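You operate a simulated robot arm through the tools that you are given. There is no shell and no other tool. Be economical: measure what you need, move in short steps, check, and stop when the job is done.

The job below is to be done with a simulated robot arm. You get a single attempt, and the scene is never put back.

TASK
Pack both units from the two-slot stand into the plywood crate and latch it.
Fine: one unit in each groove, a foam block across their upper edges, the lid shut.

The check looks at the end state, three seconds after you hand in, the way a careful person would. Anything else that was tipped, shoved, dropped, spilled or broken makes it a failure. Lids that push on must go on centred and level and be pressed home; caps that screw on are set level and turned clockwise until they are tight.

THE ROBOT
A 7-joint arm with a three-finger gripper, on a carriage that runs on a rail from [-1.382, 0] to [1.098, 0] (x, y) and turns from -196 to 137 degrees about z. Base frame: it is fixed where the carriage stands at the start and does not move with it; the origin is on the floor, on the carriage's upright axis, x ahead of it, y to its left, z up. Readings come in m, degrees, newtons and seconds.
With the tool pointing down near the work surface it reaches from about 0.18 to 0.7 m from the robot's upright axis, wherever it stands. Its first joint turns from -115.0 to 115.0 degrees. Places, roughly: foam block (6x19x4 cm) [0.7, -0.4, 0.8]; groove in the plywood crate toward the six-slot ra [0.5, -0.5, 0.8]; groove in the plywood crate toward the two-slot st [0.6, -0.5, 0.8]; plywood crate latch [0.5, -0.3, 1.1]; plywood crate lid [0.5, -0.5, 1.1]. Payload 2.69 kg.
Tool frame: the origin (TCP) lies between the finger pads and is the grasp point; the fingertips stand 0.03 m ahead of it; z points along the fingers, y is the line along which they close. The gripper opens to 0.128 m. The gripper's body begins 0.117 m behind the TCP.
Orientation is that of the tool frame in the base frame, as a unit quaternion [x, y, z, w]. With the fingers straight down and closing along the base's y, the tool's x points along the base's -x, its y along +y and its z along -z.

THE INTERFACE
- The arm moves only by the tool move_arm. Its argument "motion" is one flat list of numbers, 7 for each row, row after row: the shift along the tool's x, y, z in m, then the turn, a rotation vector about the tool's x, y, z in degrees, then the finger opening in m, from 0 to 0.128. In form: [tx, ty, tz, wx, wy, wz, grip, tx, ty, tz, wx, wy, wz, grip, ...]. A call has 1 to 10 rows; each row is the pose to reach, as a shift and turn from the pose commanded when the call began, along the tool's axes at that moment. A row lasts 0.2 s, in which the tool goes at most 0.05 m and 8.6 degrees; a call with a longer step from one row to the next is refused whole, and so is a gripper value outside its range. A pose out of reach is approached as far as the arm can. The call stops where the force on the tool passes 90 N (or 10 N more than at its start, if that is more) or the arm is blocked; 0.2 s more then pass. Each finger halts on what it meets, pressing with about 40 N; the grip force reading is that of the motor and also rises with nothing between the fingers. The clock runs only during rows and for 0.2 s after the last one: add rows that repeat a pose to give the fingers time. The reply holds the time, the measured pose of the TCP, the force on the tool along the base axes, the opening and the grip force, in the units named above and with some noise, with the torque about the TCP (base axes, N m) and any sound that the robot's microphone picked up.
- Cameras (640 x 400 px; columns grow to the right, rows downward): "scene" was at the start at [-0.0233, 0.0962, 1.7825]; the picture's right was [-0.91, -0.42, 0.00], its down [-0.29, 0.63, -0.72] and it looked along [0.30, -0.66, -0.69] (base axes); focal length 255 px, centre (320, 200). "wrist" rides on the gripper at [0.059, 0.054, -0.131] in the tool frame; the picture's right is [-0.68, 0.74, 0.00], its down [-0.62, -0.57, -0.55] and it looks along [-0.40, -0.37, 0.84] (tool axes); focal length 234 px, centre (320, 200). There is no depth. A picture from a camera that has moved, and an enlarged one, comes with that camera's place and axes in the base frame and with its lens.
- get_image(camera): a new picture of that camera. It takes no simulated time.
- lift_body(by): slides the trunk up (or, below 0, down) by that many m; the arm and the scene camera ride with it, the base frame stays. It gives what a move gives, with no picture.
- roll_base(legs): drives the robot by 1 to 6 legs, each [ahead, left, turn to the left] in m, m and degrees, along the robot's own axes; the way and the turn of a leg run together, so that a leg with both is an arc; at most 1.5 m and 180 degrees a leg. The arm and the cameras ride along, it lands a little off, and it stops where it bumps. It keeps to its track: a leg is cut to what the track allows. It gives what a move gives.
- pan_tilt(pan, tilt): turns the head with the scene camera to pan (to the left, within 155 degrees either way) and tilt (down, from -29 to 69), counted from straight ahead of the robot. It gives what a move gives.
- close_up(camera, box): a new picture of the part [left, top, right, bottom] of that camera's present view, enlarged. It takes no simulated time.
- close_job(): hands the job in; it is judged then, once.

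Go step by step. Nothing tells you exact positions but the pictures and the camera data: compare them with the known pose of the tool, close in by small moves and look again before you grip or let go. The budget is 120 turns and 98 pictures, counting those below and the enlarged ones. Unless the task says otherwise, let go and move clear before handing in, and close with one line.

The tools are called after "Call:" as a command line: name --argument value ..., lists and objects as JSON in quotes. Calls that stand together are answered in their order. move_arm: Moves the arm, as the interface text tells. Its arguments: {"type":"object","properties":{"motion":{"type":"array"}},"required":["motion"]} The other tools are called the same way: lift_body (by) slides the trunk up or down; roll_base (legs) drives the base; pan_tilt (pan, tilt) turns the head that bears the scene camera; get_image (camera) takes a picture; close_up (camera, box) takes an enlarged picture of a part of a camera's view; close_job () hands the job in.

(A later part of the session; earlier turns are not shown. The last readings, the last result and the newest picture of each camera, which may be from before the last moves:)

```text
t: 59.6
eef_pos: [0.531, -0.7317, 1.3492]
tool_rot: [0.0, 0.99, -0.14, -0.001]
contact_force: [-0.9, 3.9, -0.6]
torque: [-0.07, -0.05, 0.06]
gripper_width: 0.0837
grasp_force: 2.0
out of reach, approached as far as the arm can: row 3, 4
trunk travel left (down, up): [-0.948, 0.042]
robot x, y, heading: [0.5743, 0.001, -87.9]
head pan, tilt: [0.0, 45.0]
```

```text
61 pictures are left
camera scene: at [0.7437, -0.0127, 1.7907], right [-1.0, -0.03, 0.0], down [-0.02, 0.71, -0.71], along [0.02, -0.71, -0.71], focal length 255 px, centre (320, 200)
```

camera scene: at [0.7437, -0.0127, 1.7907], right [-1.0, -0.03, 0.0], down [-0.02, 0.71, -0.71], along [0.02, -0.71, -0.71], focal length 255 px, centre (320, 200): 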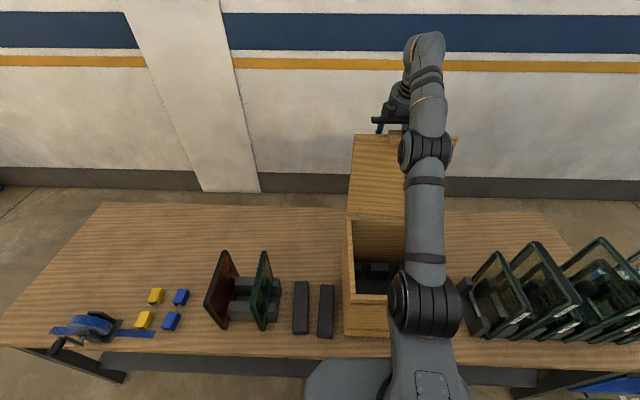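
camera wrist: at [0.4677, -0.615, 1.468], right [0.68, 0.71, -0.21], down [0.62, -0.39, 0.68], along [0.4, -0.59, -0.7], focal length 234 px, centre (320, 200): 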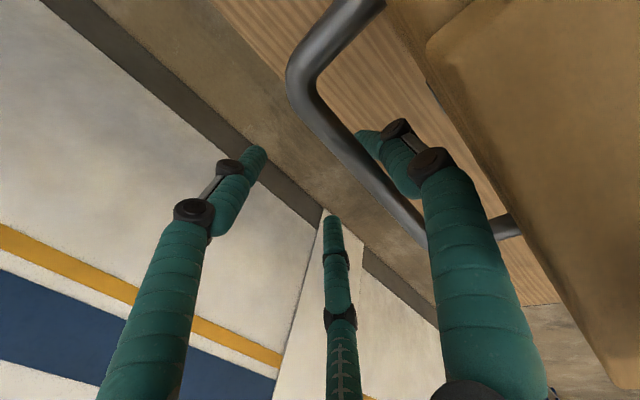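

At reach limit; I'll use the finger closing itself to push the bar another 2 cm.

Call:
move_arm --motion '[0, 0, 0, 0, 0, 0, 0.06, 0, 0, 0, 0, 0, 0, 0.05, 0, 0, 0, 0, 0, 0, 0.04, 0, 0, 0, 0, 0, 0, 0.04]'

Call:
get_image --camera "wrist"

```text
t: 60.6
eef_pos: [0.5308, -0.7305, 1.3499]
tool_rot: [0.001, 0.99, -0.139, 0.0]
contact_force: [-1.2, 7.3, -2.4]
torque: [2.21, 0.19, 0.03]
gripper_width: 0.0712
grasp_force: 16.3
trunk travel left (down, up): [-0.948, 0.042]
robot x, y, heading: [0.5736, 0.0008, -88.0]
head pan, tilt: [0.0, 45.0]
```

```text
60 pictures are left
camera wrist: at [0.4732, -0.6425, 1.4615], right [0.68, 0.71, -0.2], down [0.61, -0.39, 0.68], along [0.4, -0.59, -0.7], focal length 234 px, centre (320, 200)
```

wrist: 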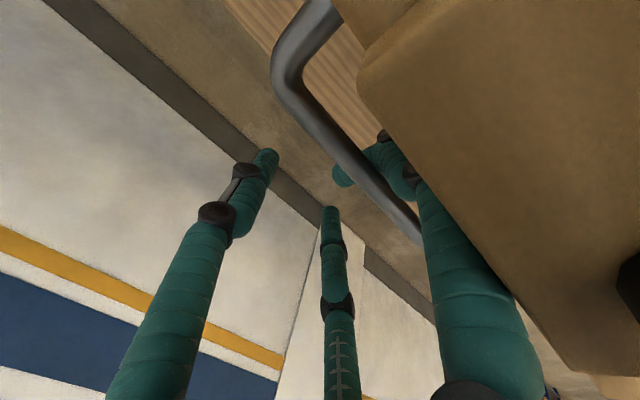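

Call:
move_arm --motion '[0, 0, 0, 0, 0, 0, 0.08, 0, 0, 0, 0, 0, 0, 0.08]'

Call:
lift_body --by 0.018

Call:
move_arm --motion '[0, 0.005, 0.018, -3, 0, 0, 0.08, 0, 0.003, 0.02, -6, 0, 0, 0.08]'

Call:
lift_body --by 0.02

Call:
move_arm --motion '[0, 0.003, 0.02, 0, 0, 0, 0.08, 0, -0.005, 0.024, -3, 0, 0, 0.08]'

Call:
get_image --camera "wrist"

```text
t: 61.2
eef_pos: [0.5308, -0.7324, 1.35]
tool_rot: [0.0, 0.99, -0.141, -0.001]
contact_force: [-0.1, -0.7, 0.2]
torque: [-0.01, 0.0, -0.03]
gripper_width: 0.0834
grasp_force: 0.1
trunk travel left (down, up): [-0.948, 0.042]
robot x, y, heading: [0.5734, -0.0014, -87.9]
head pan, tilt: [0.0, 45.0]
```

```text
t: 61.9
eef_pos: [0.5309, -0.736, 1.3575]
tool_rot: [0.0, 0.991, -0.13, 0.001]
contact_force: [0.8, 12.0, -57.4]
torque: [-2.41, -0.17, 0.03]
gripper_width: 0.0892
grasp_force: 4.9
trunk travel left (down, up): [-0.966, 0.024]
robot x, y, heading: [0.5691, -0.0021, -87.9]
head pan, tilt: [0.0, 45.0]
```

```text
t: 62.5
eef_pos: [0.5324, -0.7294, 1.3511]
tool_rot: [0.0, 0.993, -0.116, -0.001]
contact_force: [0.4, 2.4, -0.9]
torque: [-0.02, 0.03, -0.03]
gripper_width: 0.0822
grasp_force: 1.0
out of reach, approached as far as the arm can: row 1, 2
trunk travel left (down, up): [-0.966, 0.024]
robot x, y, heading: [0.5734, 0.0018, -88.2]
head pan, tilt: [0.0, 45.0]
```

```text
t: 63.2
eef_pos: [0.5329, -0.7298, 1.3651]
tool_rot: [0.002, 0.994, -0.107, 0.0]
contact_force: [-0.9, 9.0, -39.9]
torque: [-1.75, -0.01, 0.07]
gripper_width: 0.0839
grasp_force: 3.0
trunk travel left (down, up): [-0.986, 0.004]
robot x, y, heading: [0.5712, 0.002, -88.1]
head pan, tilt: [0.0, 45.0]
```

```text
t: 63.8
eef_pos: [0.5394, -0.73, 1.344]
tool_rot: [0.001, 0.996, -0.086, -0.002]
contact_force: [0.0, -0.7, -2.2]
torque: [0.12, -0.01, 0.02]
gripper_width: 0.0819
grasp_force: 0.6
out of reach, approached as far as the arm can: row 2
trunk travel left (down, up): [-0.986, 0.004]
robot x, y, heading: [0.5727, 0.001, -88.3]
head pan, tilt: [0.0, 45.0]
```

```text
59 pictures are left
camera wrist: at [0.4815, -0.6533, 1.4639], right [0.68, 0.72, -0.13], down [0.62, -0.47, 0.64], along [0.4, -0.51, -0.76], focal length 234 px, centre (320, 200)
```

wrist: 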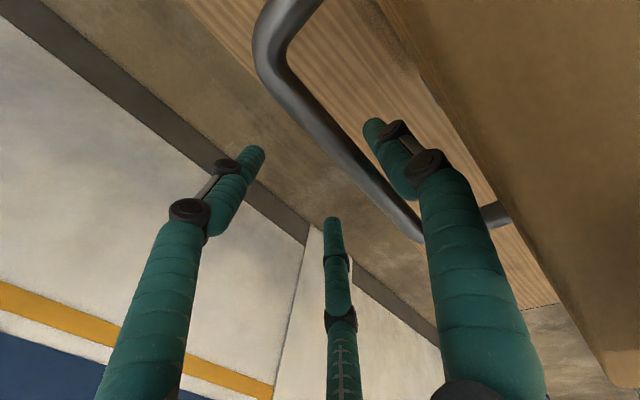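

The finger now seems free in the gap with zero force, so the lid may be standing by itself. Test by backing off 1.2 cm.

Call:
move_arm --motion '[0, 0.006, 0, 0, 0, 0, 0.08, 0, 0.012, 0, 0, 0, 0, 0.08, 0, 0.012, 0, 0, 0, 0, 0.08]'

Call:
get_image --camera "wrist"

```text
t: 64.6
eef_pos: [0.5393, -0.7131, 1.3452]
tool_rot: [-0.001, 0.996, -0.088, -0.001]
contact_force: [0.7, -4.2, 1.3]
torque: [0.33, 0.0, 0.01]
gripper_width: 0.0776
grasp_force: 0.0
trunk travel left (down, up): [-0.986, 0.004]
robot x, y, heading: [0.573, -0.0004, -88.0]
head pan, tilt: [0.0, 45.0]
```

```text
58 pictures are left
camera wrist: at [0.4808, -0.6365, 1.4651], right [0.68, 0.72, -0.13], down [0.62, -0.46, 0.64], along [0.4, -0.51, -0.76], focal length 234 px, centre (320, 200)
```

wrist: 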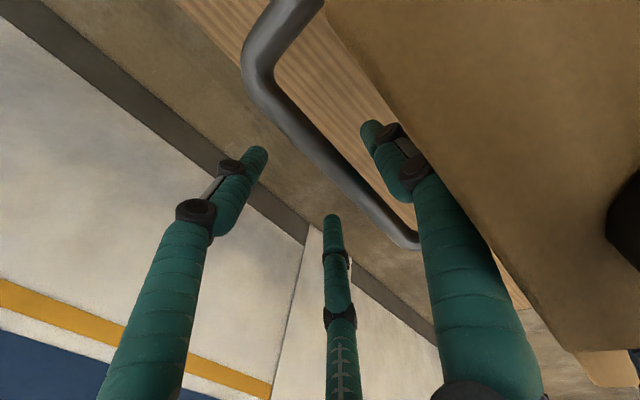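

The lid resists being pushed back, so it stands on its own. Centre the finger in the gap and withdraw upward.

Call:
move_arm --motion '[0, -0.007, 0, 0, 0, 0, 0.08, 0, -0.009, -0.02, 0, 0, 0, 0.08, 0, -0.011, -0.04, 0, 0, 0, 0.08]'

Call:
get_image --camera "wrist"

```text
t: 65.4
eef_pos: [0.5378, -0.7087, 1.3756]
tool_rot: [-0.001, 0.996, -0.088, -0.001]
contact_force: [0.0, -1.1, -0.9]
torque: [0.06, 0.01, -0.02]
gripper_width: 0.0786
grasp_force: 0.0
out of reach, approached as far as the arm can: row 2, 3
trunk travel left (down, up): [-0.986, 0.004]
robot x, y, heading: [0.571, -0.0002, -87.8]
head pan, tilt: [0.0, 45.0]
```

```text
57 pictures are left
camera wrist: at [0.4803, -0.6317, 1.4963], right [0.68, 0.72, -0.13], down [0.62, -0.46, 0.64], along [0.4, -0.51, -0.76], focal length 234 px, centre (320, 200)
```

wrist: 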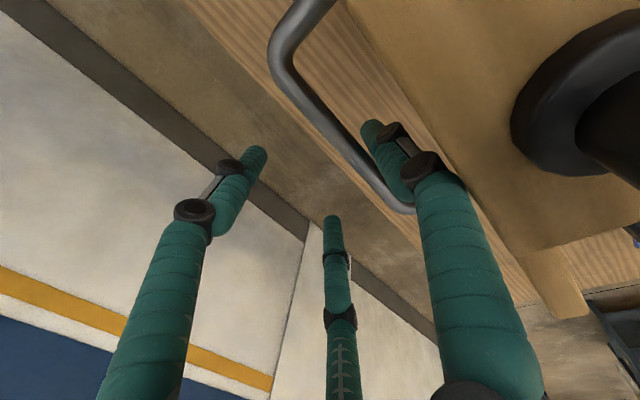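

Call:
move_arm --motion '[0, -0.001, -0.013, 0, 0, 0, 0.076, 0, -0.001, -0.026, 3, 0, 0, 0.074, 0, -0.003, -0.035, 6, 0, 0, 0.07]'

Call:
get_image --camera "wrist"

```text
t: 66.1
eef_pos: [0.538, -0.6976, 1.3852]
tool_rot: [0.004, 0.996, -0.091, 0.004]
contact_force: [-0.6, 7.8, -35.9]
torque: [0.23, 0.05, 0.04]
gripper_width: 0.0743
grasp_force: 3.5
out of reach, approached as far as the arm can: row 1
trunk travel left (down, up): [-0.986, 0.004]
robot x, y, heading: [0.5716, 0.0013, -88.2]
head pan, tilt: [0.0, 45.0]
stopped in row 3: the force on the tool passed its limit at 97 N (the readings are from after the stop); the commanded pose is now the measured one
```

```text
56 pictures are left
camera wrist: at [0.4797, -0.6199, 1.5045], right [0.68, 0.72, -0.13], down [0.61, -0.46, 0.65], along [0.41, -0.52, -0.75], focal length 234 px, centre (320, 200)
```

wrist: 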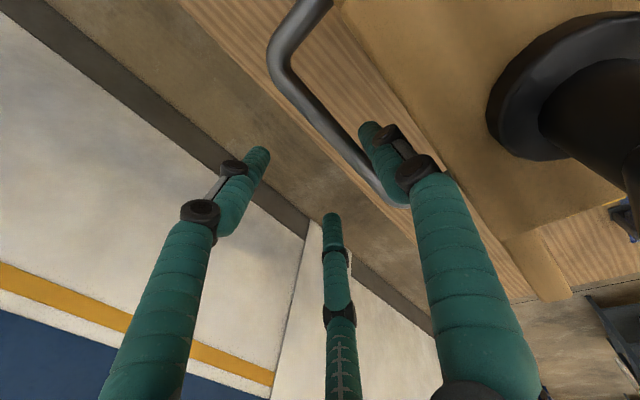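

Something snagged on the way up (the fingertip under the bar). I'll shift the finger off the bar toward the lid a few mm and try again gently.

Call:
move_arm --motion '[0, 0, 0.006, 0, 0, 0, 0.08, 0, 0.001, 0.006, 0, 0, 0, 0.084, 0, 0.001, 0.006, 0, 0, 0, 0.084]'

Call:
close_up --camera "wrist" --box '[240, 0, 560, 240]'

```text
t: 66.9
eef_pos: [0.5383, -0.6999, 1.3867]
tool_rot: [0.003, 0.995, -0.102, 0.003]
contact_force: [-1.6, -1.4, 17.2]
torque: [2.31, -0.12, 0.12]
gripper_width: 0.0863
grasp_force: 1.8
trunk travel left (down, up): [-0.986, 0.004]
robot x, y, heading: [0.5747, 0.0006, -88.1]
head pan, tilt: [0.0, 45.0]
```

```text
1.67 times, centred on (400, 120) of wrist
camera zoom: at [0.48, -0.6198, 1.5047], right [0.68, 0.72, -0.15], down [0.61, -0.44, 0.66], along [0.41, -0.54, -0.74], focal length 390 px, centre (187, 333)
```

zoom: 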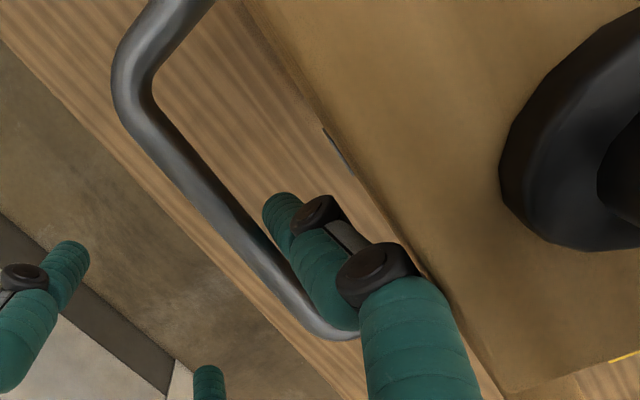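

Call:
move_arm --motion '[0, 0, -0.002, -1.5, 0, 0, 0.08, 0, 0, -0.004, -1.5, 0, 0, 0.079]'

Call:
move_arm --motion '[0, 0, -0.01, 0, 0, 0, 0.079, 0, 0, -0.015, 0, 0, 0, 0.079]'

```text
t: 67.5
eef_pos: [0.5402, -0.6974, 1.3897]
tool_rot: [0.003, 0.996, -0.087, 0.003]
contact_force: [0.4, 0.3, 0.5]
torque: [-0.03, 0.01, 0.01]
gripper_width: 0.079
grasp_force: 0.0
trunk travel left (down, up): [-0.986, 0.004]
robot x, y, heading: [0.5726, -0.0022, -87.9]
head pan, tilt: [0.0, 45.0]
```

```text
t: 68.1
eef_pos: [0.5415, -0.6885, 1.4029]
tool_rot: [0.002, 0.996, -0.086, 0.004]
contact_force: [1.2, -3.5, 0.0]
torque: [0.08, 0.09, -0.15]
gripper_width: 0.0763
grasp_force: 0.0
out of reach, approached as far as the arm can: row 1, 2
trunk travel left (down, up): [-0.986, 0.004]
robot x, y, heading: [0.5753, -0.0018, -87.8]
head pan, tilt: [0.0, 45.0]
```

Call:
move_arm --motion '[0, 0, -0.01, 0, 0, 0, 0.074, 0, 0, -0.016, 0, 0, 0, 0.065, 0, 0, -0.022, 0, 0, 0, 0.04, 0, 0, -0.022, 0, 0, 0, 0.02, 0, 0, -0.022, 0, 0, 0, 0.0]'

Call:
get_image --camera "wrist"

Call:
get_image --camera "scene"

```text
t: 69.3
eef_pos: [0.5412, -0.6747, 1.4197]
tool_rot: [0.001, 0.996, -0.085, 0.003]
contact_force: [0.4, 0.0, -0.9]
torque: [0.01, -0.01, 0.0]
gripper_width: 0.0132
grasp_force: 1.4
out of reach, approached as far as the arm can: row 1, 2, 3, 4, 5
trunk travel left (down, up): [-0.986, 0.004]
robot x, y, heading: [0.5744, -0.0001, -88.1]
head pan, tilt: [0.0, 45.0]
```

```text
54 pictures are left
camera wrist: at [0.4832, -0.5991, 1.5397], right [0.68, 0.72, -0.12], down [0.61, -0.47, 0.64], along [0.41, -0.51, -0.76], focal length 234 px, centre (320, 200)
```

wrist: 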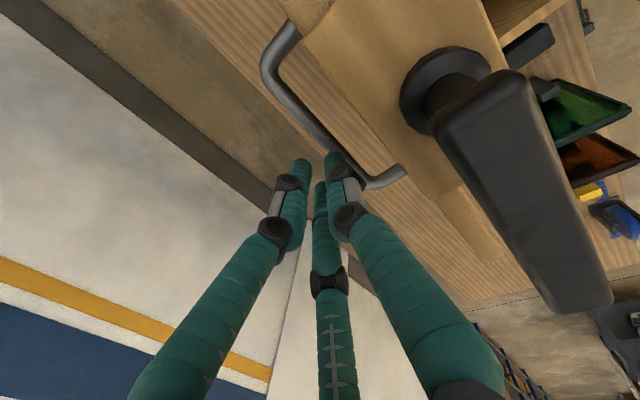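

```text
53 pictures are left
camera scene: at [0.7439, -0.0136, 1.8286], right [-1.0, -0.03, 0.0], down [-0.02, 0.71, -0.71], along [0.02, -0.71, -0.71], focal length 255 px, centre (320, 200)
```

scene: 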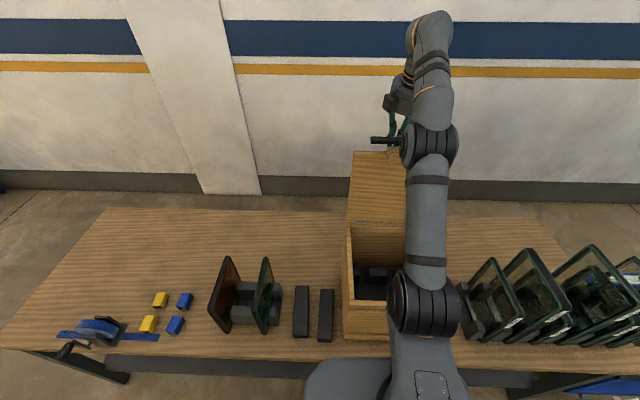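

The lid stands by itself and my fingers are clear above the handle. I'll slide the whole robot sideways (+x) so the hand leaves past the lid's end, then bring the hand back over the stand.

Call:
roll_base --legs '[[0, 0.26, 0]]'

Call:
get_image --camera "scene"

```text
t: 71.1
eef_pos: [0.8007, -0.6745, 1.4198]
tool_rot: [0.001, 0.996, -0.087, 0.003]
contact_force: [0.1, 0.0, -0.6]
torque: [0.01, -0.03, 0.0]
gripper_width: 0.0025
grasp_force: 31.7
trunk travel left (down, up): [-0.986, 0.004]
robot x, y, heading: [0.8308, 0.0008, -88.1]
head pan, tilt: [0.0, 45.0]
```

```text
52 pictures are left
camera scene: at [1.0006, -0.0127, 1.8287], right [-1.0, -0.04, 0.0], down [-0.03, 0.71, -0.71], along [0.03, -0.71, -0.71], focal length 255 px, centre (320, 200)
```

scene: 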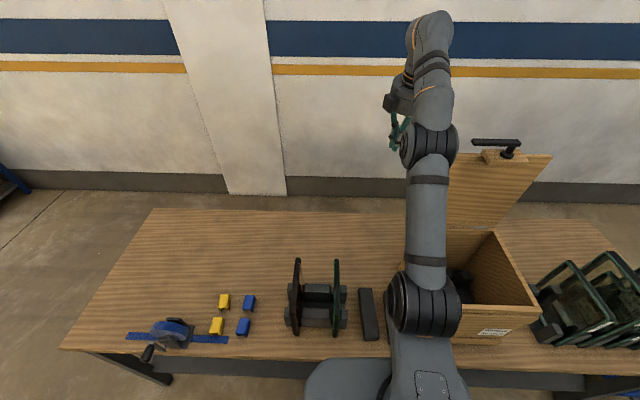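

Call:
close_up --camera "scene" --box '[260, 240, 400, 350]'

Call:
move_arm --motion '[0, 0.04, -0.02, -5, 0, 0, 0.08, 0, 0.08, -0.03, -10, 0, 0, 0.08, 0, 0.12, -0.03, -10, 0, 0, 0.08, 0, 0.16, -0.03, -10, 0, 0, 0.08, 0, 0.2, -0.03, -10, 0, 0, 0.08, 0, 0.24, -0.03, -10, 0, 0, 0.08]'

Call:
get_image --camera "wrist"

```text
3.64 times, centred on (330, 295) of scene
camera zoom: at [1.0006, -0.0127, 1.8287], right [-1.0, -0.04, 0.0], down [-0.03, 0.71, -0.71], along [0.03, -0.71, -0.71], focal length 926 px, centre (284, -146)
```

zoom: 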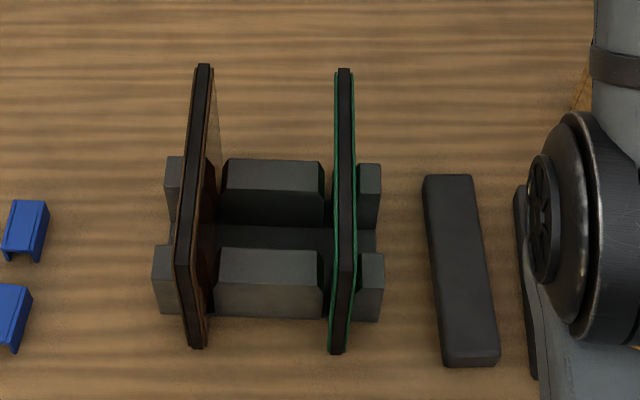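

```text
t: 72.5
eef_pos: [0.7999, -0.4266, 1.4082]
tool_rot: [0.0, 1.0, -0.001, 0.003]
contact_force: [-0.9, 0.7, -0.3]
torque: [-0.05, -0.01, 0.03]
gripper_width: 0.0798
grasp_force: 0.0
trunk travel left (down, up): [-0.986, 0.004]
robot x, y, heading: [0.8282, 0.0038, -88.0]
head pan, tilt: [0.0, 45.0]
```

```text
50 pictures are left
camera wrist: at [0.7417, -0.3727, 1.5394], right [0.68, 0.73, 0.0], down [0.61, -0.57, 0.55], along [0.41, -0.37, -0.83], focal length 234 px, centre (320, 200)
```

wrist: 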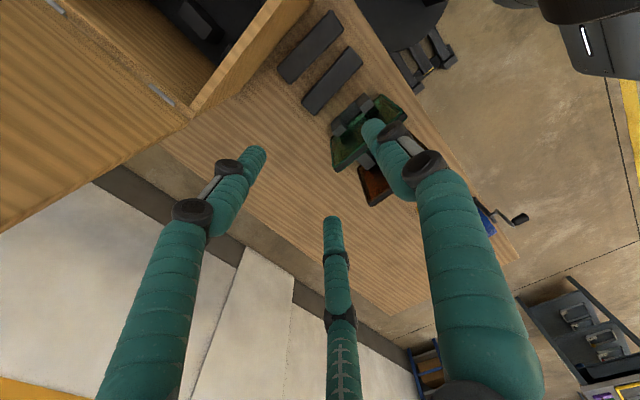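

Lid is standing open. Green board stands at x≈0.961 and brown at x≈1.104, both y −0.52…−0.32, z ~0.80–1.02. I'll yaw the tool to close along x and come above the green one.

Call:
move_arm --motion '[-0.016, 0, 0.01, 0, 0, 8.5, 0.08, -0.032, 0, 0.02, 0, 0, 17, 0.08, -0.048, 0, 0.03, 0, 0, 25.5, 0.08, -0.064, 0, 0.04, 0, 0, 34, 0.08, -0.08, 0, 0.05, 0, 0, 42.5, 0.08, -0.096, 0, 0.06, 0, 0, 51, 0.08, -0.112, 0, 0.08, 0, 0, 59.5, 0.08, -0.128, 0, 0.1, 0, 0, 68, 0.08, -0.145, 0, 0.12, 0, 0, 76.5, 0.08, -0.161, 0.006, 0.14, 0, 0, 85, 0.08]'

Call:
move_arm --motion '[0, 0, 0, 0, 0, 5, 0.08]'

Call:
get_image --camera "wrist"

```text
t: 74.7
eef_pos: [0.9641, -0.4274, 1.2684]
tool_rot: [0.678, 0.736, 0.001, 0.0]
contact_force: [-0.1, -0.5, 0.7]
torque: [0.0, 0.03, -0.01]
gripper_width: 0.08
grasp_force: 0.0
trunk travel left (down, up): [-0.986, 0.004]
robot x, y, heading: [0.8271, -0.0011, -87.7]
head pan, tilt: [0.0, 45.0]
```

```text
t: 75.1
eef_pos: [0.9653, -0.425, 1.2698]
tool_rot: [0.708, 0.707, 0.002, 0.001]
contact_force: [0.7, 0.1, 1.3]
torque: [-0.02, 0.01, -0.03]
gripper_width: 0.0801
grasp_force: 0.1
trunk travel left (down, up): [-0.986, 0.004]
robot x, y, heading: [0.8308, -0.001, -87.9]
head pan, tilt: [0.0, 45.0]
```

```text
49 pictures are left
camera wrist: at [1.018, -0.3677, 1.4012], right [0.73, -0.68, 0.0], down [-0.57, -0.62, 0.54], along [-0.37, -0.4, -0.84], focal length 234 px, centre (320, 200)
```

wrist: 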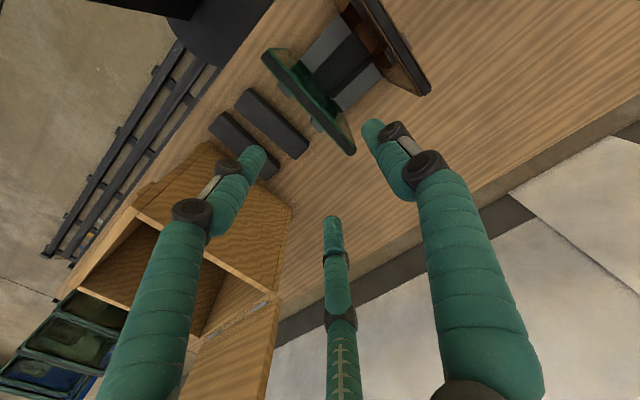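

Board geometry is confirmed by a second view (top edge z≈1.02, x≈0.959). Descend astride it and grip.

Call:
move_arm --motion '[0.008, -0.006, 0.045, 0, 0, 0, 0.08, 0.008, -0.006, 0.09, 0, 0, 0, 0.08, 0.008, -0.006, 0.135, 0, 0, 0, 0.08, 0.008, -0.006, 0.18, 0, 0, 0, 0.08, 0.008, -0.006, 0.22, 0, 0, 0, 0.08, 0.008, -0.006, 0.25, 0, 0, 0, 0.08]'

Call:
get_image --camera "wrist"

Call:
close_up --camera "scene" --box '[240, 180, 440, 350]'

```text
t: 76.5
eef_pos: [0.9612, -0.4183, 1.0186]
tool_rot: [0.709, 0.706, 0.001, -0.002]
contact_force: [1.0, 0.3, -0.5]
torque: [-0.05, 0.18, -0.01]
gripper_width: 0.0865
grasp_force: 0.7
trunk travel left (down, up): [-0.986, 0.004]
robot x, y, heading: [0.8274, 0.0032, -88.0]
head pan, tilt: [0.0, 45.0]
```

```text
48 pictures are left
camera wrist: at [1.0152, -0.3605, 1.1506], right [0.73, -0.68, 0.0], down [-0.57, -0.62, 0.55], along [-0.37, -0.4, -0.84], focal length 234 px, centre (320, 200)
```

wrist: 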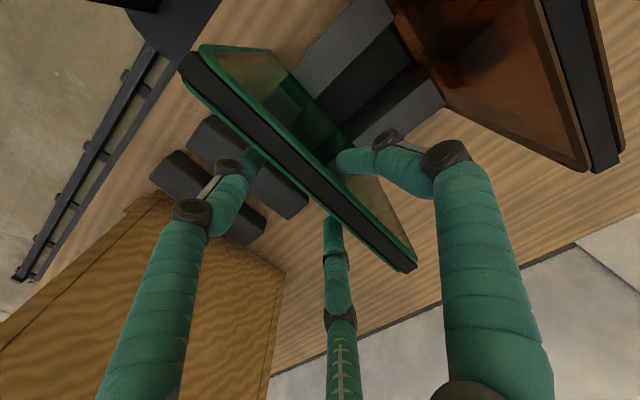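

```text
2.35 times, centred on (340, 265) of scene
camera zoom: at [1.0102, -0.0115, 1.8274], right [-1.0, -0.04, 0.01], down [-0.03, 0.71, -0.71], along [0.02, -0.71, -0.71], focal length 599 px, centre (273, 47)
```

zoom: 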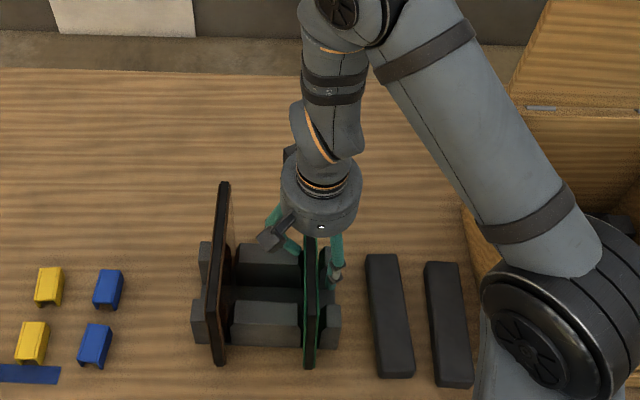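

The +x digit looks curled and the width reads 0.0865, so something touches. Open wider and recheck before going lower.

Call:
move_arm --motion '[0, 0, 0, 0, 0, 0, 0.1, 0, 0, 0, 0, 0, 0, 0.1, 0, 0, 0, 0, 0, 0, 0.1]'

Call:
close_up --camera "wrist" --box '[180, 30, 480, 300]'

```text
t: 77.3
eef_pos: [0.9564, -0.4199, 1.0201]
tool_rot: [0.708, 0.707, 0.004, 0.002]
contact_force: [-0.3, 0.4, -0.6]
torque: [-0.01, -0.04, 0.0]
gripper_width: 0.0999
grasp_force: 0.0
trunk travel left (down, up): [-0.986, 0.004]
robot x, y, heading: [0.8315, -0.0025, -88.0]
head pan, tilt: [0.0, 45.0]
```

```text
1.48 times, centred on (330, 165) of wrist
camera zoom: at [1.0093, -0.3617, 1.1524], right [0.73, -0.68, 0.0], down [-0.57, -0.62, 0.54], along [-0.37, -0.4, -0.84], focal length 347 px, centre (305, 252)
```

zoom: 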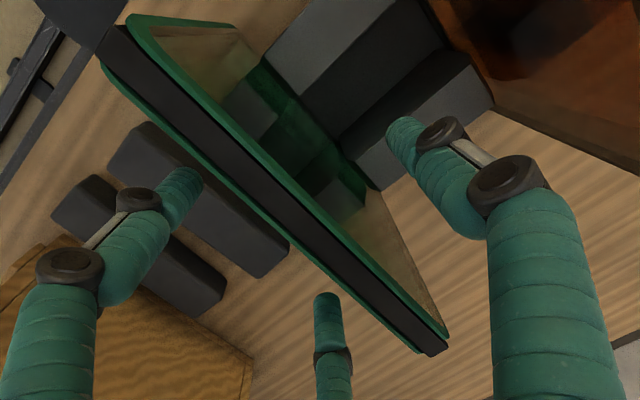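

Call:
move_arm --motion '[0, 0.003, 0.02, 0, 0, 0, 0.1, 0, 0.003, 0.037, 0, 0, 0, 0.1, 0, 0.003, 0.037, 0, 0, 0, 0.07, 0, 0.003, 0.037, 0, 0, 0, 0.04, 0, 0.003, 0.037, 0, 0, 0, 0.0, 0, 0.003, 0.037, 0, 0, 0, 0.0, 0, 0.003, 0.037, 0, 0, 0, 0.0, 0, 0.003, 0.037, 0, 0, 0, 0.0]'

Call:
close_up --camera "wrist" --box '[140, 0, 480, 300]'

```text
t: 79.1
eef_pos: [0.9572, -0.4181, 0.9828]
tool_rot: [0.708, 0.706, 0.004, 0.0]
contact_force: [-9.1, 2.0, 0.3]
torque: [-0.04, 1.22, 0.18]
gripper_width: 0.0322
grasp_force: 23.5
trunk travel left (down, up): [-0.986, 0.004]
robot x, y, heading: [0.826, 0.0001, -87.8]
head pan, tilt: [0.0, 45.0]
```

```text
1.33 times, centred on (310, 150) of wrist
camera zoom: at [1.0113, -0.3601, 1.1142], right [0.73, -0.68, 0.0], down [-0.57, -0.62, 0.54], along [-0.37, -0.4, -0.84], focal length 312 px, centre (333, 267)
```

zoom: 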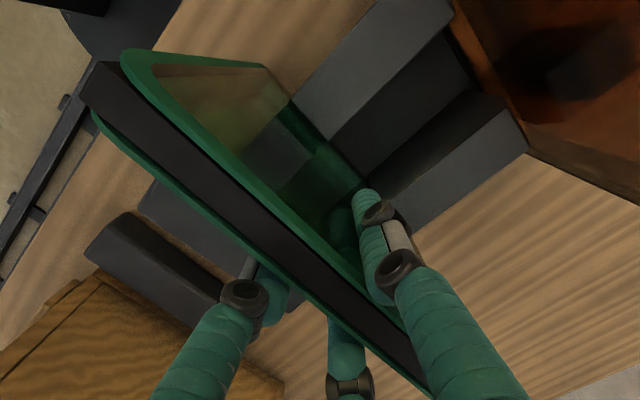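

Call:
move_arm --motion '[0, -0.002, 0, 0, 0, 0, 0, 0, -0.002, 0, 0, 0, 0, 0, 0, -0.002, 0, 0, 0, 0, 0]'

```text
t: 79.9
eef_pos: [0.9563, -0.4173, 0.9823]
tool_rot: [0.708, 0.706, 0.004, 0.0]
contact_force: [-11.1, 3.9, -0.8]
torque: [0.41, 1.27, 0.23]
gripper_width: 0.0311
grasp_force: 40.4
trunk travel left (down, up): [-0.986, 0.004]
robot x, y, heading: [0.8309, -0.0009, -88.0]
head pan, tilt: [0.0, 45.0]
```

Firm grip (40 N). Lift straight up slowly at first.

Call:
move_arm --motion '[0, 0, -0.01, 0, 0, 0, 0, 0, 0, -0.02, 0, 0, 0, 0, 0, 0, -0.035, 0, 0, 0, 0, 0, 0, -0.05, 0, 0, 0, 0, 0, 0, -0.07, 0, 0, 0, 0]'

Call:
close_up --camera "scene" --box '[240, 180, 440, 350]'

```text
t: 81.1
eef_pos: [0.9587, -0.4187, 1.0509]
tool_rot: [0.708, 0.706, 0.004, 0.001]
contact_force: [-11.8, -0.9, -14.2]
torque: [-0.1, 2.25, 0.19]
gripper_width: 0.031
grasp_force: 39.9
trunk travel left (down, up): [-0.986, 0.004]
robot x, y, heading: [0.8308, 0.0011, -87.6]
head pan, tilt: [0.0, 45.0]
```

```text
2.35 times, centred on (340, 265) of scene
camera zoom: at [1.0002, -0.0142, 1.8287], right [-1.0, -0.04, 0.0], down [-0.03, 0.71, -0.71], along [0.03, -0.71, -0.71], focal length 599 px, centre (273, 47)
```

zoom: 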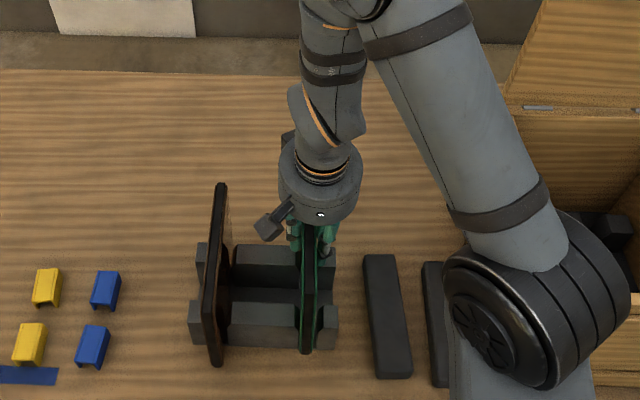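

Call:
move_arm --motion '[0, 0, -0.02, 0, 0, 0, 0, 0, 0, -0.04, 0, 0, 0, 0, 0, 0, -0.07, 0, 0, 0, 0, 0, 0, -0.1, 0, 0, 0, 0, 0, 0, -0.135, 0, 0, 0, 0, 0, 0, -0.17, 0, 0, 0, 0, 0, 0, -0.21, 0, 0, 0, 0, 0, 0, -0.25, 0, 0, 0, 0, 0, 0, -0.28, 0, 0, 0, 0]'

Call:
get_image --camera "scene"

Call:
get_image --camera "wrist"

```text
t: 83.1
eef_pos: [0.9556, -0.4191, 1.3309]
tool_rot: [0.707, 0.707, 0.003, 0.001]
contact_force: [-0.6, 0.4, -9.1]
torque: [0.05, 0.09, -0.01]
gripper_width: 0.0306
grasp_force: 40.2
trunk travel left (down, up): [-0.986, 0.004]
robot x, y, heading: [0.8315, 0.0012, -87.7]
head pan, tilt: [0.0, 45.0]
```

```text
43 pictures are left
camera scene: at [1.0016, -0.0131, 1.8286], right [-1.0, -0.04, 0.0], down [-0.03, 0.71, -0.71], along [0.03, -0.71, -0.71], focal length 255 px, centre (320, 200)
```

scene: 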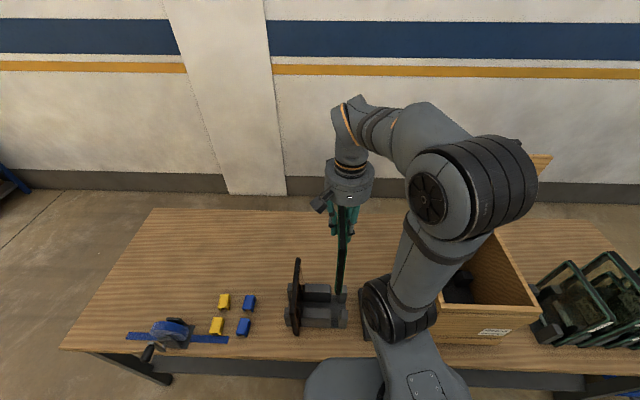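

```text
42 pictures are left
camera wrist: at [1.0098, -0.3606, 1.4633], right [0.74, -0.68, 0.0], down [-0.57, -0.62, 0.54], along [-0.37, -0.4, -0.84], focal length 234 px, centre (320, 200)
```

wrist: 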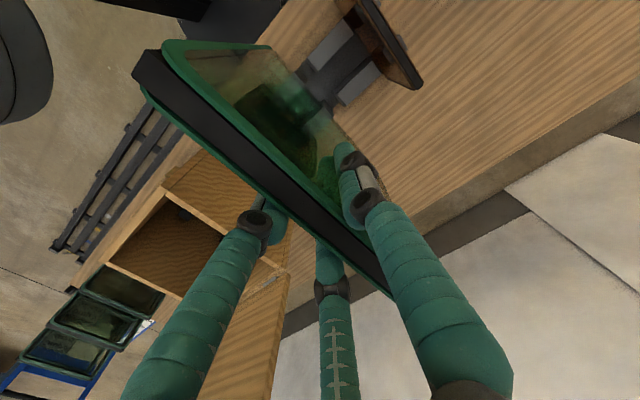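

Board held cleanly (~9 N). I'll raise a bit and slide the robot to x≈0.25 so the head camera can see into the crate unobstructed, carrying the board above the rim.

Call:
move_arm --motion '[0, 0, -0.02, 0, 0, 0, 0, 0, 0, -0.04, 0, 0, 0, 0]'

Call:
roll_base --legs '[[0, -0.58, 0]]'

Call:
pan_tilt --pan 12 --tilt 58

Call:
get_image --camera "scene"

```text
t: 83.7
eef_pos: [0.9563, -0.4192, 1.3705]
tool_rot: [0.708, 0.707, 0.003, 0.001]
contact_force: [-0.2, -0.4, -9.4]
torque: [0.02, 0.08, 0.02]
gripper_width: 0.0307
grasp_force: 40.1
trunk travel left (down, up): [-0.986, 0.004]
robot x, y, heading: [0.8298, -0.0009, -87.5]
head pan, tilt: [0.0, 45.0]
```

```text
t: 87.0
eef_pos: [0.3752, -0.4201, 1.371]
tool_rot: [0.711, 0.703, 0.003, 0.001]
contact_force: [0.3, 0.3, -9.8]
torque: [0.03, 0.05, 0.0]
gripper_width: 0.0306
grasp_force: 39.6
trunk travel left (down, up): [-0.986, 0.004]
robot x, y, heading: [0.2496, 0.0053, -88.1]
head pan, tilt: [0.0, 45.0]
```

```text
t: 87.8
eef_pos: [0.3744, -0.4207, 1.3708]
tool_rot: [0.711, 0.704, 0.003, 0.0]
contact_force: [0.4, -0.4, -9.6]
torque: [0.04, 0.03, 0.03]
gripper_width: 0.0307
grasp_force: 39.4
trunk travel left (down, up): [-0.986, 0.004]
robot x, y, heading: [0.2568, -0.0023, -88.0]
head pan, tilt: [12.0, 58.0]
```

```text
41 pictures are left
camera scene: at [0.4368, -0.001, 1.8115], right [-0.97, -0.24, 0.0], down [-0.2, 0.82, -0.53], along [0.12, -0.52, -0.85], focal length 255 px, centre (320, 200)
```

scene: 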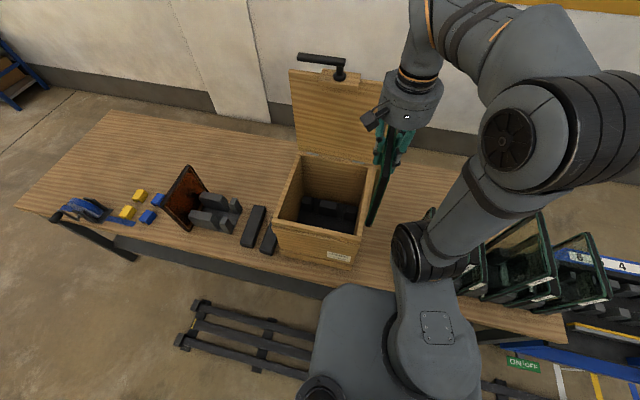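

Call:
close_up --camera "scene" --box '[255, 130, 395, 280]'

```text
2.67 times, centred on (325, 205) of scene
camera zoom: at [0.4368, -0.001, 1.8115], right [-0.97, -0.24, 0.0], down [-0.2, 0.82, -0.53], along [0.12, -0.52, -0.85], focal length 679 px, centre (307, 187)
```

zoom: 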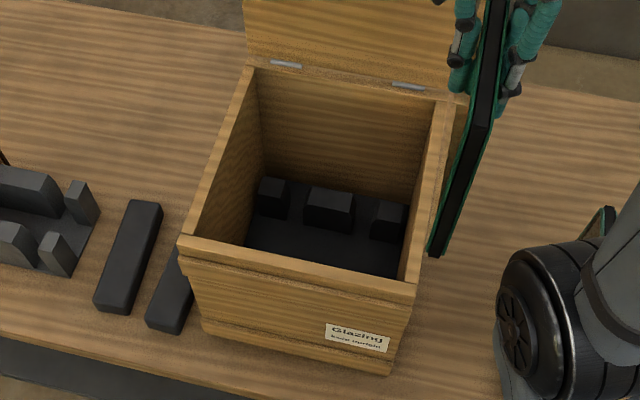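

Inside the crate I see far-side blocks forming two gaps (grooves) around x≈0.58 and x≈0.47. I'll zoom in to locate them precisely.

Call:
close_up --camera "scene" --box '[300, 185, 356, 225]'

Call:
get_image --camera "wrist"

```text
10.00 times, centred on (328, 205) of scene
camera zoom: at [0.4368, -0.001, 1.8115], right [-0.97, -0.24, 0.0], down [-0.2, 0.82, -0.53], along [0.12, -0.52, -0.85], focal length 2546 px, centre (240, 150)
```

zoom: 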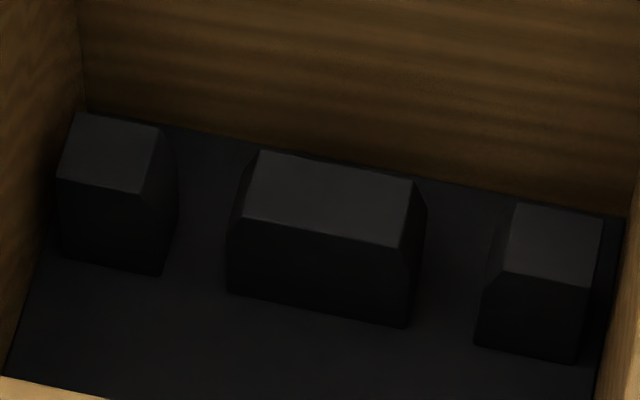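

```text
38 pictures are left
camera wrist: at [0.4287, -0.3631, 1.5028], right [0.73, -0.68, 0.0], down [-0.58, -0.61, 0.54], along [-0.37, -0.4, -0.84], focal length 234 px, centre (320, 200)
```

wrist: 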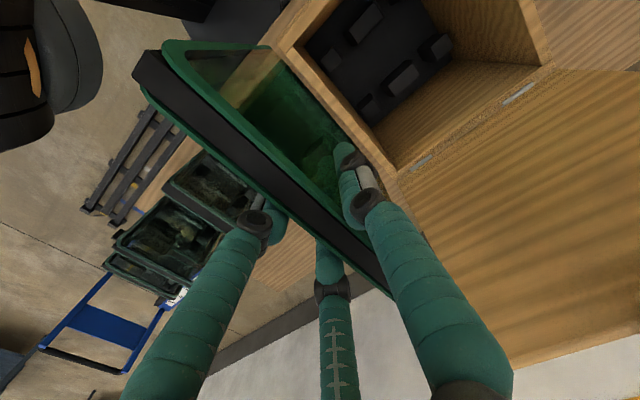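

I'll bring the board above the −x groove (x≈0.47, y≈−0.475), still over the rim, then check alignment in the pictures.

Call:
move_arm --motion '[-0.018, 0.032, 0, 0, 0, 0, 0, -0.036, 0.064, 0, 0, 0, 0.3, 0, -0.054, 0.096, 0, 0, 0, 0.6, 0, -0.054, 0.096, 0.03, 0, 0, 0.6, 0]'

Call:
close_up --camera "scene" --box '[285, 120, 405, 240]'

Call:
get_image --camera "wrist"

```text
t: 88.8
eef_pos: [0.4684, -0.4765, 1.3419]
tool_rot: [0.714, 0.7, 0.003, 0.001]
contact_force: [0.3, 0.3, -8.8]
torque: [0.03, 0.03, -0.02]
gripper_width: 0.0305
grasp_force: 39.7
trunk travel left (down, up): [-0.986, 0.004]
robot x, y, heading: [0.2555, -0.0025, -88.5]
head pan, tilt: [12.0, 58.0]
```

```text
3.33 times, centred on (345, 180) of scene
camera zoom: at [0.4367, -0.0016, 1.8115], right [-0.97, -0.24, 0.0], down [-0.2, 0.82, -0.53], along [0.13, -0.51, -0.85], focal length 849 px, centre (237, 267)
```

zoom: 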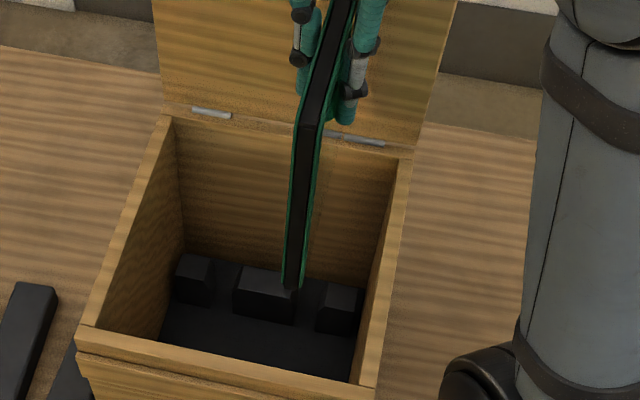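

```text
36 pictures are left
camera wrist: at [0.5243, -0.4198, 1.4737], right [0.72, -0.69, 0.0], down [-0.58, -0.6, 0.54], along [-0.37, -0.39, -0.84], focal length 234 px, centre (320, 200)
```

wrist: 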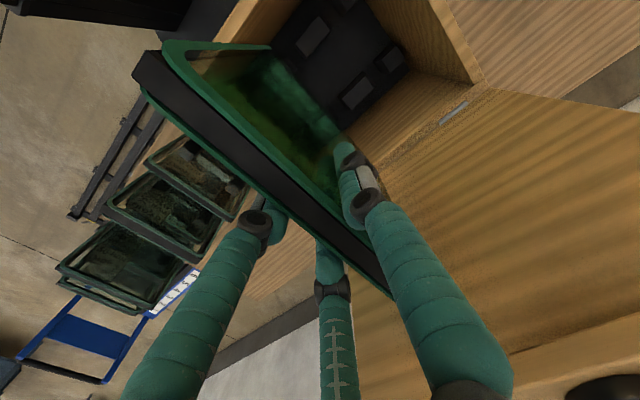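

Yaw needs −1.1°. Comparing board and groove in the same picture puts this groove near x≈0.463. I'll lower the board until its bottom is just above the blocks and check again.

Call:
move_arm --motion '[0, -0.004, 0.04, 0, 0, -0.6, 0, 0, -0.004, 0.08, 0, 0, -1.1, 0, 0, -0.004, 0.12, 0, 0, -1.1, 0, 0, -0.004, 0.16, 0, 0, -1.1, 0, 0, -0.004, 0.2, 0, 0, -1.1, 0, 0, -0.004, 0.225, 0, 0, -1.1, 0]'

Call:
close_up --camera "scene" --box '[295, 165, 365, 225]'

```text
t: 90.2
eef_pos: [0.4689, -0.4763, 1.1138]
tool_rot: [0.708, 0.706, 0.004, 0.001]
contact_force: [0.5, -0.2, -9.4]
torque: [0.03, 0.07, -0.02]
gripper_width: 0.0305
grasp_force: 40.2
trunk travel left (down, up): [-0.986, 0.004]
robot x, y, heading: [0.2496, 0.0011, -88.5]
head pan, tilt: [12.0, 58.0]
```

```text
6.67 times, centred on (330, 195) of scene
camera zoom: at [0.4379, -0.0018, 1.8114], right [-0.97, -0.24, 0.0], down [-0.2, 0.82, -0.53], along [0.12, -0.51, -0.85], focal length 1698 px, centre (253, 233)
```

zoom: 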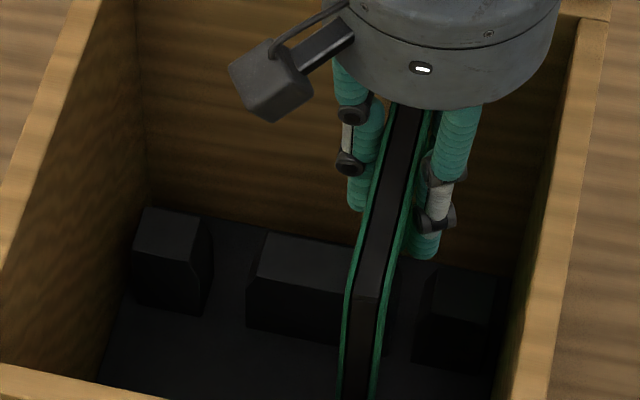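

The same-picture comparison gives groove x≈0.4625; I'll shift −6 mm and descend gently, watching forces.

Call:
move_arm --motion '[0, -0.006, 0.0, 0, 0, 0, 0, 0, -0.006, 0.02, 0, 0, 0, 0, 0, -0.006, 0.04, 0, 0, 0, 0, 0, -0.006, 0.055, 0, 0, 0, 0]'

Call:
close_up --camera "scene" --box '[295, 170, 365, 230]'

```text
t: 91.2
eef_pos: [0.4633, -0.4744, 1.0612]
tool_rot: [0.708, 0.706, 0.002, 0.001]
contact_force: [0.5, -0.3, -8.8]
torque: [0.04, 0.07, -0.03]
gripper_width: 0.0304
grasp_force: 40.2
trunk travel left (down, up): [-0.986, 0.004]
robot x, y, heading: [0.2501, -0.0018, -88.4]
head pan, tilt: [12.0, 58.0]
```

```text
6.67 times, centred on (330, 200) of scene
camera zoom: at [0.4376, -0.0016, 1.8114], right [-0.97, -0.24, 0.0], down [-0.2, 0.82, -0.53], along [0.12, -0.51, -0.85], focal length 1698 px, centre (253, 200)
```

zoom: 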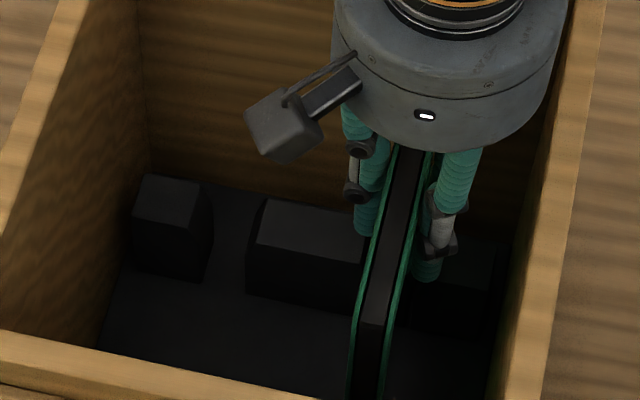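

Call:
move_arm --motion '[0, 0, 0.01, 0, 0, 0, 0, 0, 0, 0.02, 0, 0, 0, 0, 0, 0, 0.028, 0, 0, 0, 0]'

```text
t: 92.0
eef_pos: [0.4635, -0.4743, 1.0331]
tool_rot: [0.708, 0.706, 0.004, 0.0]
contact_force: [0.9, 0.3, -9.2]
torque: [0.05, 0.06, -0.02]
gripper_width: 0.0305
grasp_force: 39.9
trunk travel left (down, up): [-0.986, 0.004]
robot x, y, heading: [0.2509, -0.0008, -88.2]
head pan, tilt: [12.0, 58.0]
```

Call:
move_arm --motion '[0, 0, 0.008, 0, 0, 0, 0, 0, 0, 0.016, 0, 0, 0, 0, 0, 0, 0.024, 0, 0, 0, 0]'

Call:
close_up --camera "scene" --box '[295, 170, 365, 230]'

```text
t: 92.8
eef_pos: [0.4636, -0.4745, 1.009]
tool_rot: [0.708, 0.706, 0.004, 0.001]
contact_force: [0.4, -0.5, -9.2]
torque: [0.04, 0.03, 0.0]
gripper_width: 0.0305
grasp_force: 40.4
trunk travel left (down, up): [-0.986, 0.004]
robot x, y, heading: [0.2514, -0.0, -88.0]
head pan, tilt: [12.0, 58.0]
```

```text
6.67 times, centred on (330, 200) of scene
camera zoom: at [0.4376, -0.0014, 1.8114], right [-0.97, -0.24, 0.0], down [-0.2, 0.82, -0.53], along [0.12, -0.51, -0.85], focal length 1698 px, centre (253, 200)
```

zoom: 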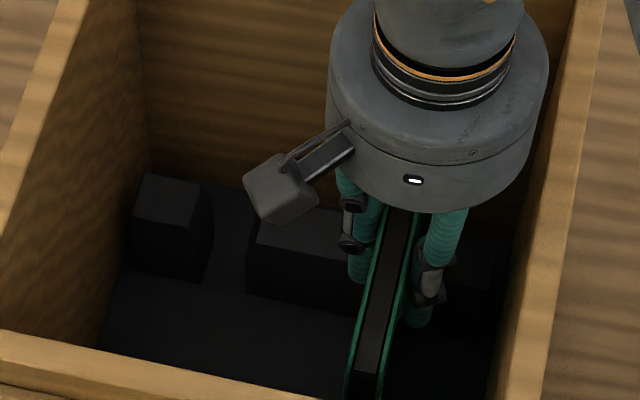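

Call:
move_arm --motion '[0, 0, 0.007, 0, 0, 0, 0, 0, 0, 0.014, 0, 0, 0, 0, 0, 0, 0.021, 0, 0, 0, 0, 0, 0, 0.026, 0, 0, 0, 0]'

```text
t: 93.8
eef_pos: [0.463, -0.4719, 0.9837]
tool_rot: [0.708, 0.706, 0.002, 0.003]
contact_force: [3.1, -1.2, 33.6]
torque: [-0.24, -0.28, -0.01]
gripper_width: 0.031
grasp_force: 40.3
trunk travel left (down, up): [-0.986, 0.004]
robot x, y, heading: [0.254, 0.0003, -88.1]
head pan, tilt: [12.0, 58.0]
```

Firm contact at the same height as in the stand — it should be seated on the groove bottom. Relax and open slightly, then check that it stands straight.

Call:
move_arm --motion '[0, 0, -0.0025, 0, 0, 0, 0, 0, 0, -0.0025, 0, 0, 0, 0.035, 0, 0, -0.0025, 0, 0, 0, 0.045, 0, 0, -0.0025, 0, 0, 0, 0.055, 0, 0, -0.0025, 0, 0, 0, 0.055]'

Call:
close_up --camera "scene" --box '[285, 150, 375, 230]'

Call:
get_image --camera "wrist"

```text
t: 95.0
eef_pos: [0.4627, -0.4733, 0.9862]
tool_rot: [0.708, 0.706, 0.003, 0.001]
contact_force: [-0.7, -1.2, 0.4]
torque: [0.01, 0.0, 0.0]
gripper_width: 0.055
grasp_force: 0.0
trunk travel left (down, up): [-0.986, 0.004]
robot x, y, heading: [0.2492, 0.0009, -88.4]
head pan, tilt: [12.0, 58.0]
```

```text
5.00 times, centred on (330, 190) of scene
camera zoom: at [0.4368, 0.0003, 1.8115], right [-0.97, -0.24, 0.0], down [-0.2, 0.82, -0.53], along [0.13, -0.52, -0.85], focal length 1273 px, centre (270, 250)
```

zoom: 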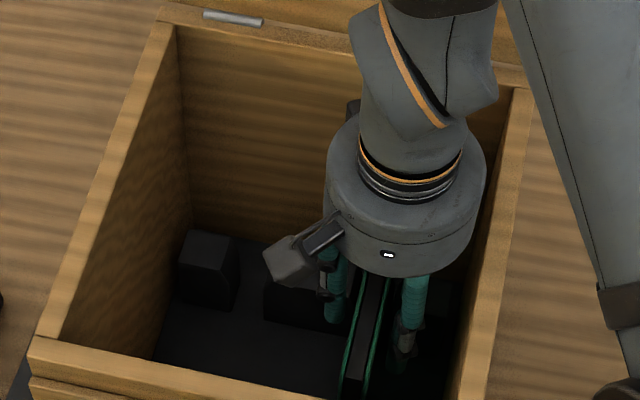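

```text
31 pictures are left
camera wrist: at [0.5163, -0.4159, 1.118], right [0.73, -0.68, 0.0], down [-0.57, -0.62, 0.54], along [-0.37, -0.4, -0.84], focal length 234 px, centre (320, 200)
```

wrist: 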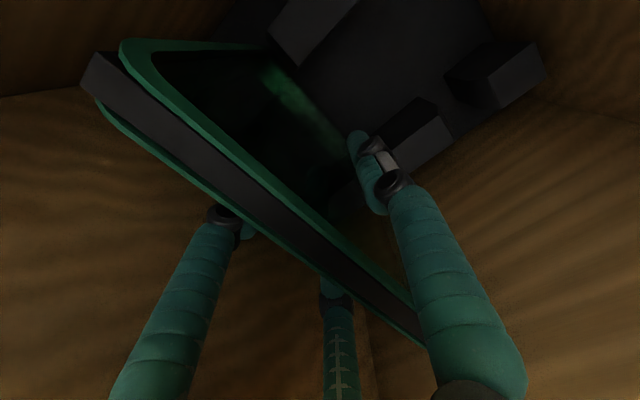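

Board stands in the groove. Withdraw straight up and look.

Call:
move_arm --motion '[0, 0, -0.02, 0, 0, 0, 0.055, 0, 0, -0.05, 0, 0, 0, 0.055, 0, 0, -0.09, 0, 0, 0, 0.055, 0, 0, -0.135, 0, 0, 0, 0.055, 0, 0, -0.18, 0, 0, 0, 0.055, 0, 0, -0.225, 0, 0, 0, 0.06, 0, 0, -0.27, 0, 0, 0, 0.08, 0, 0, -0.315, 0, 0, 0, 0.1, 0, 0, -0.36, 0, 0, 0, 0.1]'

Call:
close_up --camera "scene" --box '[285, 150, 375, 230]'

```text
t: 97.0
eef_pos: [0.462, -0.4744, 1.3471]
tool_rot: [0.707, 0.707, 0.002, 0.002]
contact_force: [0.0, -0.2, 0.7]
torque: [-0.03, -0.01, 0.02]
gripper_width: 0.0996
grasp_force: 0.0
trunk travel left (down, up): [-0.986, 0.004]
robot x, y, heading: [0.2494, -0.0022, -88.3]
head pan, tilt: [12.0, 58.0]
```

```text
5.00 times, centred on (330, 190) of scene
camera zoom: at [0.4365, 0.001, 1.8115], right [-0.97, -0.24, 0.0], down [-0.2, 0.82, -0.53], along [0.13, -0.52, -0.85], focal length 1273 px, centre (270, 250)
```

zoom: 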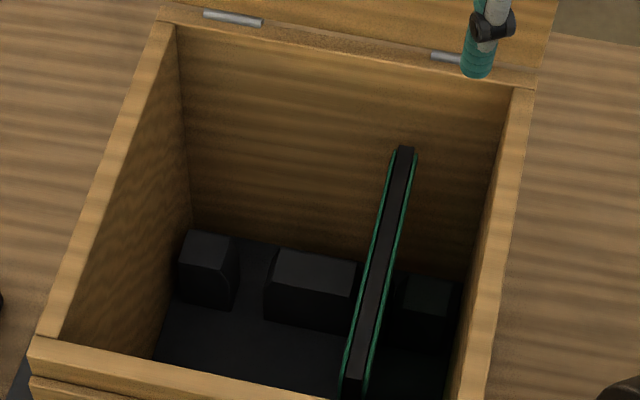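

Green board is seated neatly between the blocks (groove x≈0.463); the other groove should be at x≈0.576. Now go back for the brown board.

Call:
roll_base --legs '[[0, 0.6, 0]]'

Call:
get_image --camera "wrist"

```text
t: 100.4
eef_pos: [1.0667, -0.4751, 1.3467]
tool_rot: [0.707, 0.707, 0.002, 0.001]
contact_force: [0.7, -0.1, 0.1]
torque: [0.0, 0.0, -0.01]
gripper_width: 0.0999
grasp_force: 0.1
trunk travel left (down, up): [-0.986, 0.004]
robot x, y, heading: [0.8589, 0.0018, -88.4]
head pan, tilt: [12.0, 58.0]
```

```text
29 pictures are left
camera wrist: at [1.1202, -0.416, 1.4789], right [0.74, -0.68, 0.0], down [-0.57, -0.62, 0.54], along [-0.37, -0.4, -0.84], focal length 234 px, centre (320, 200)
```

wrist: 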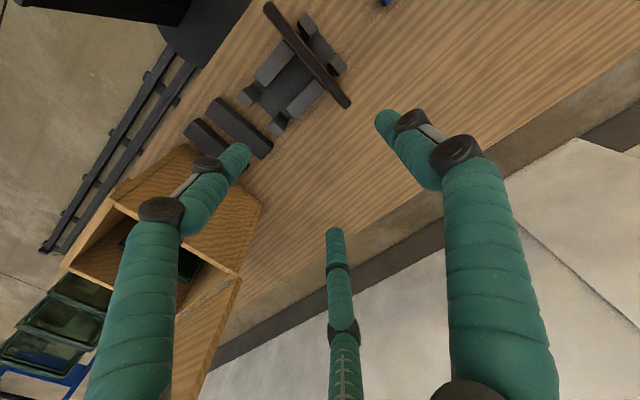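

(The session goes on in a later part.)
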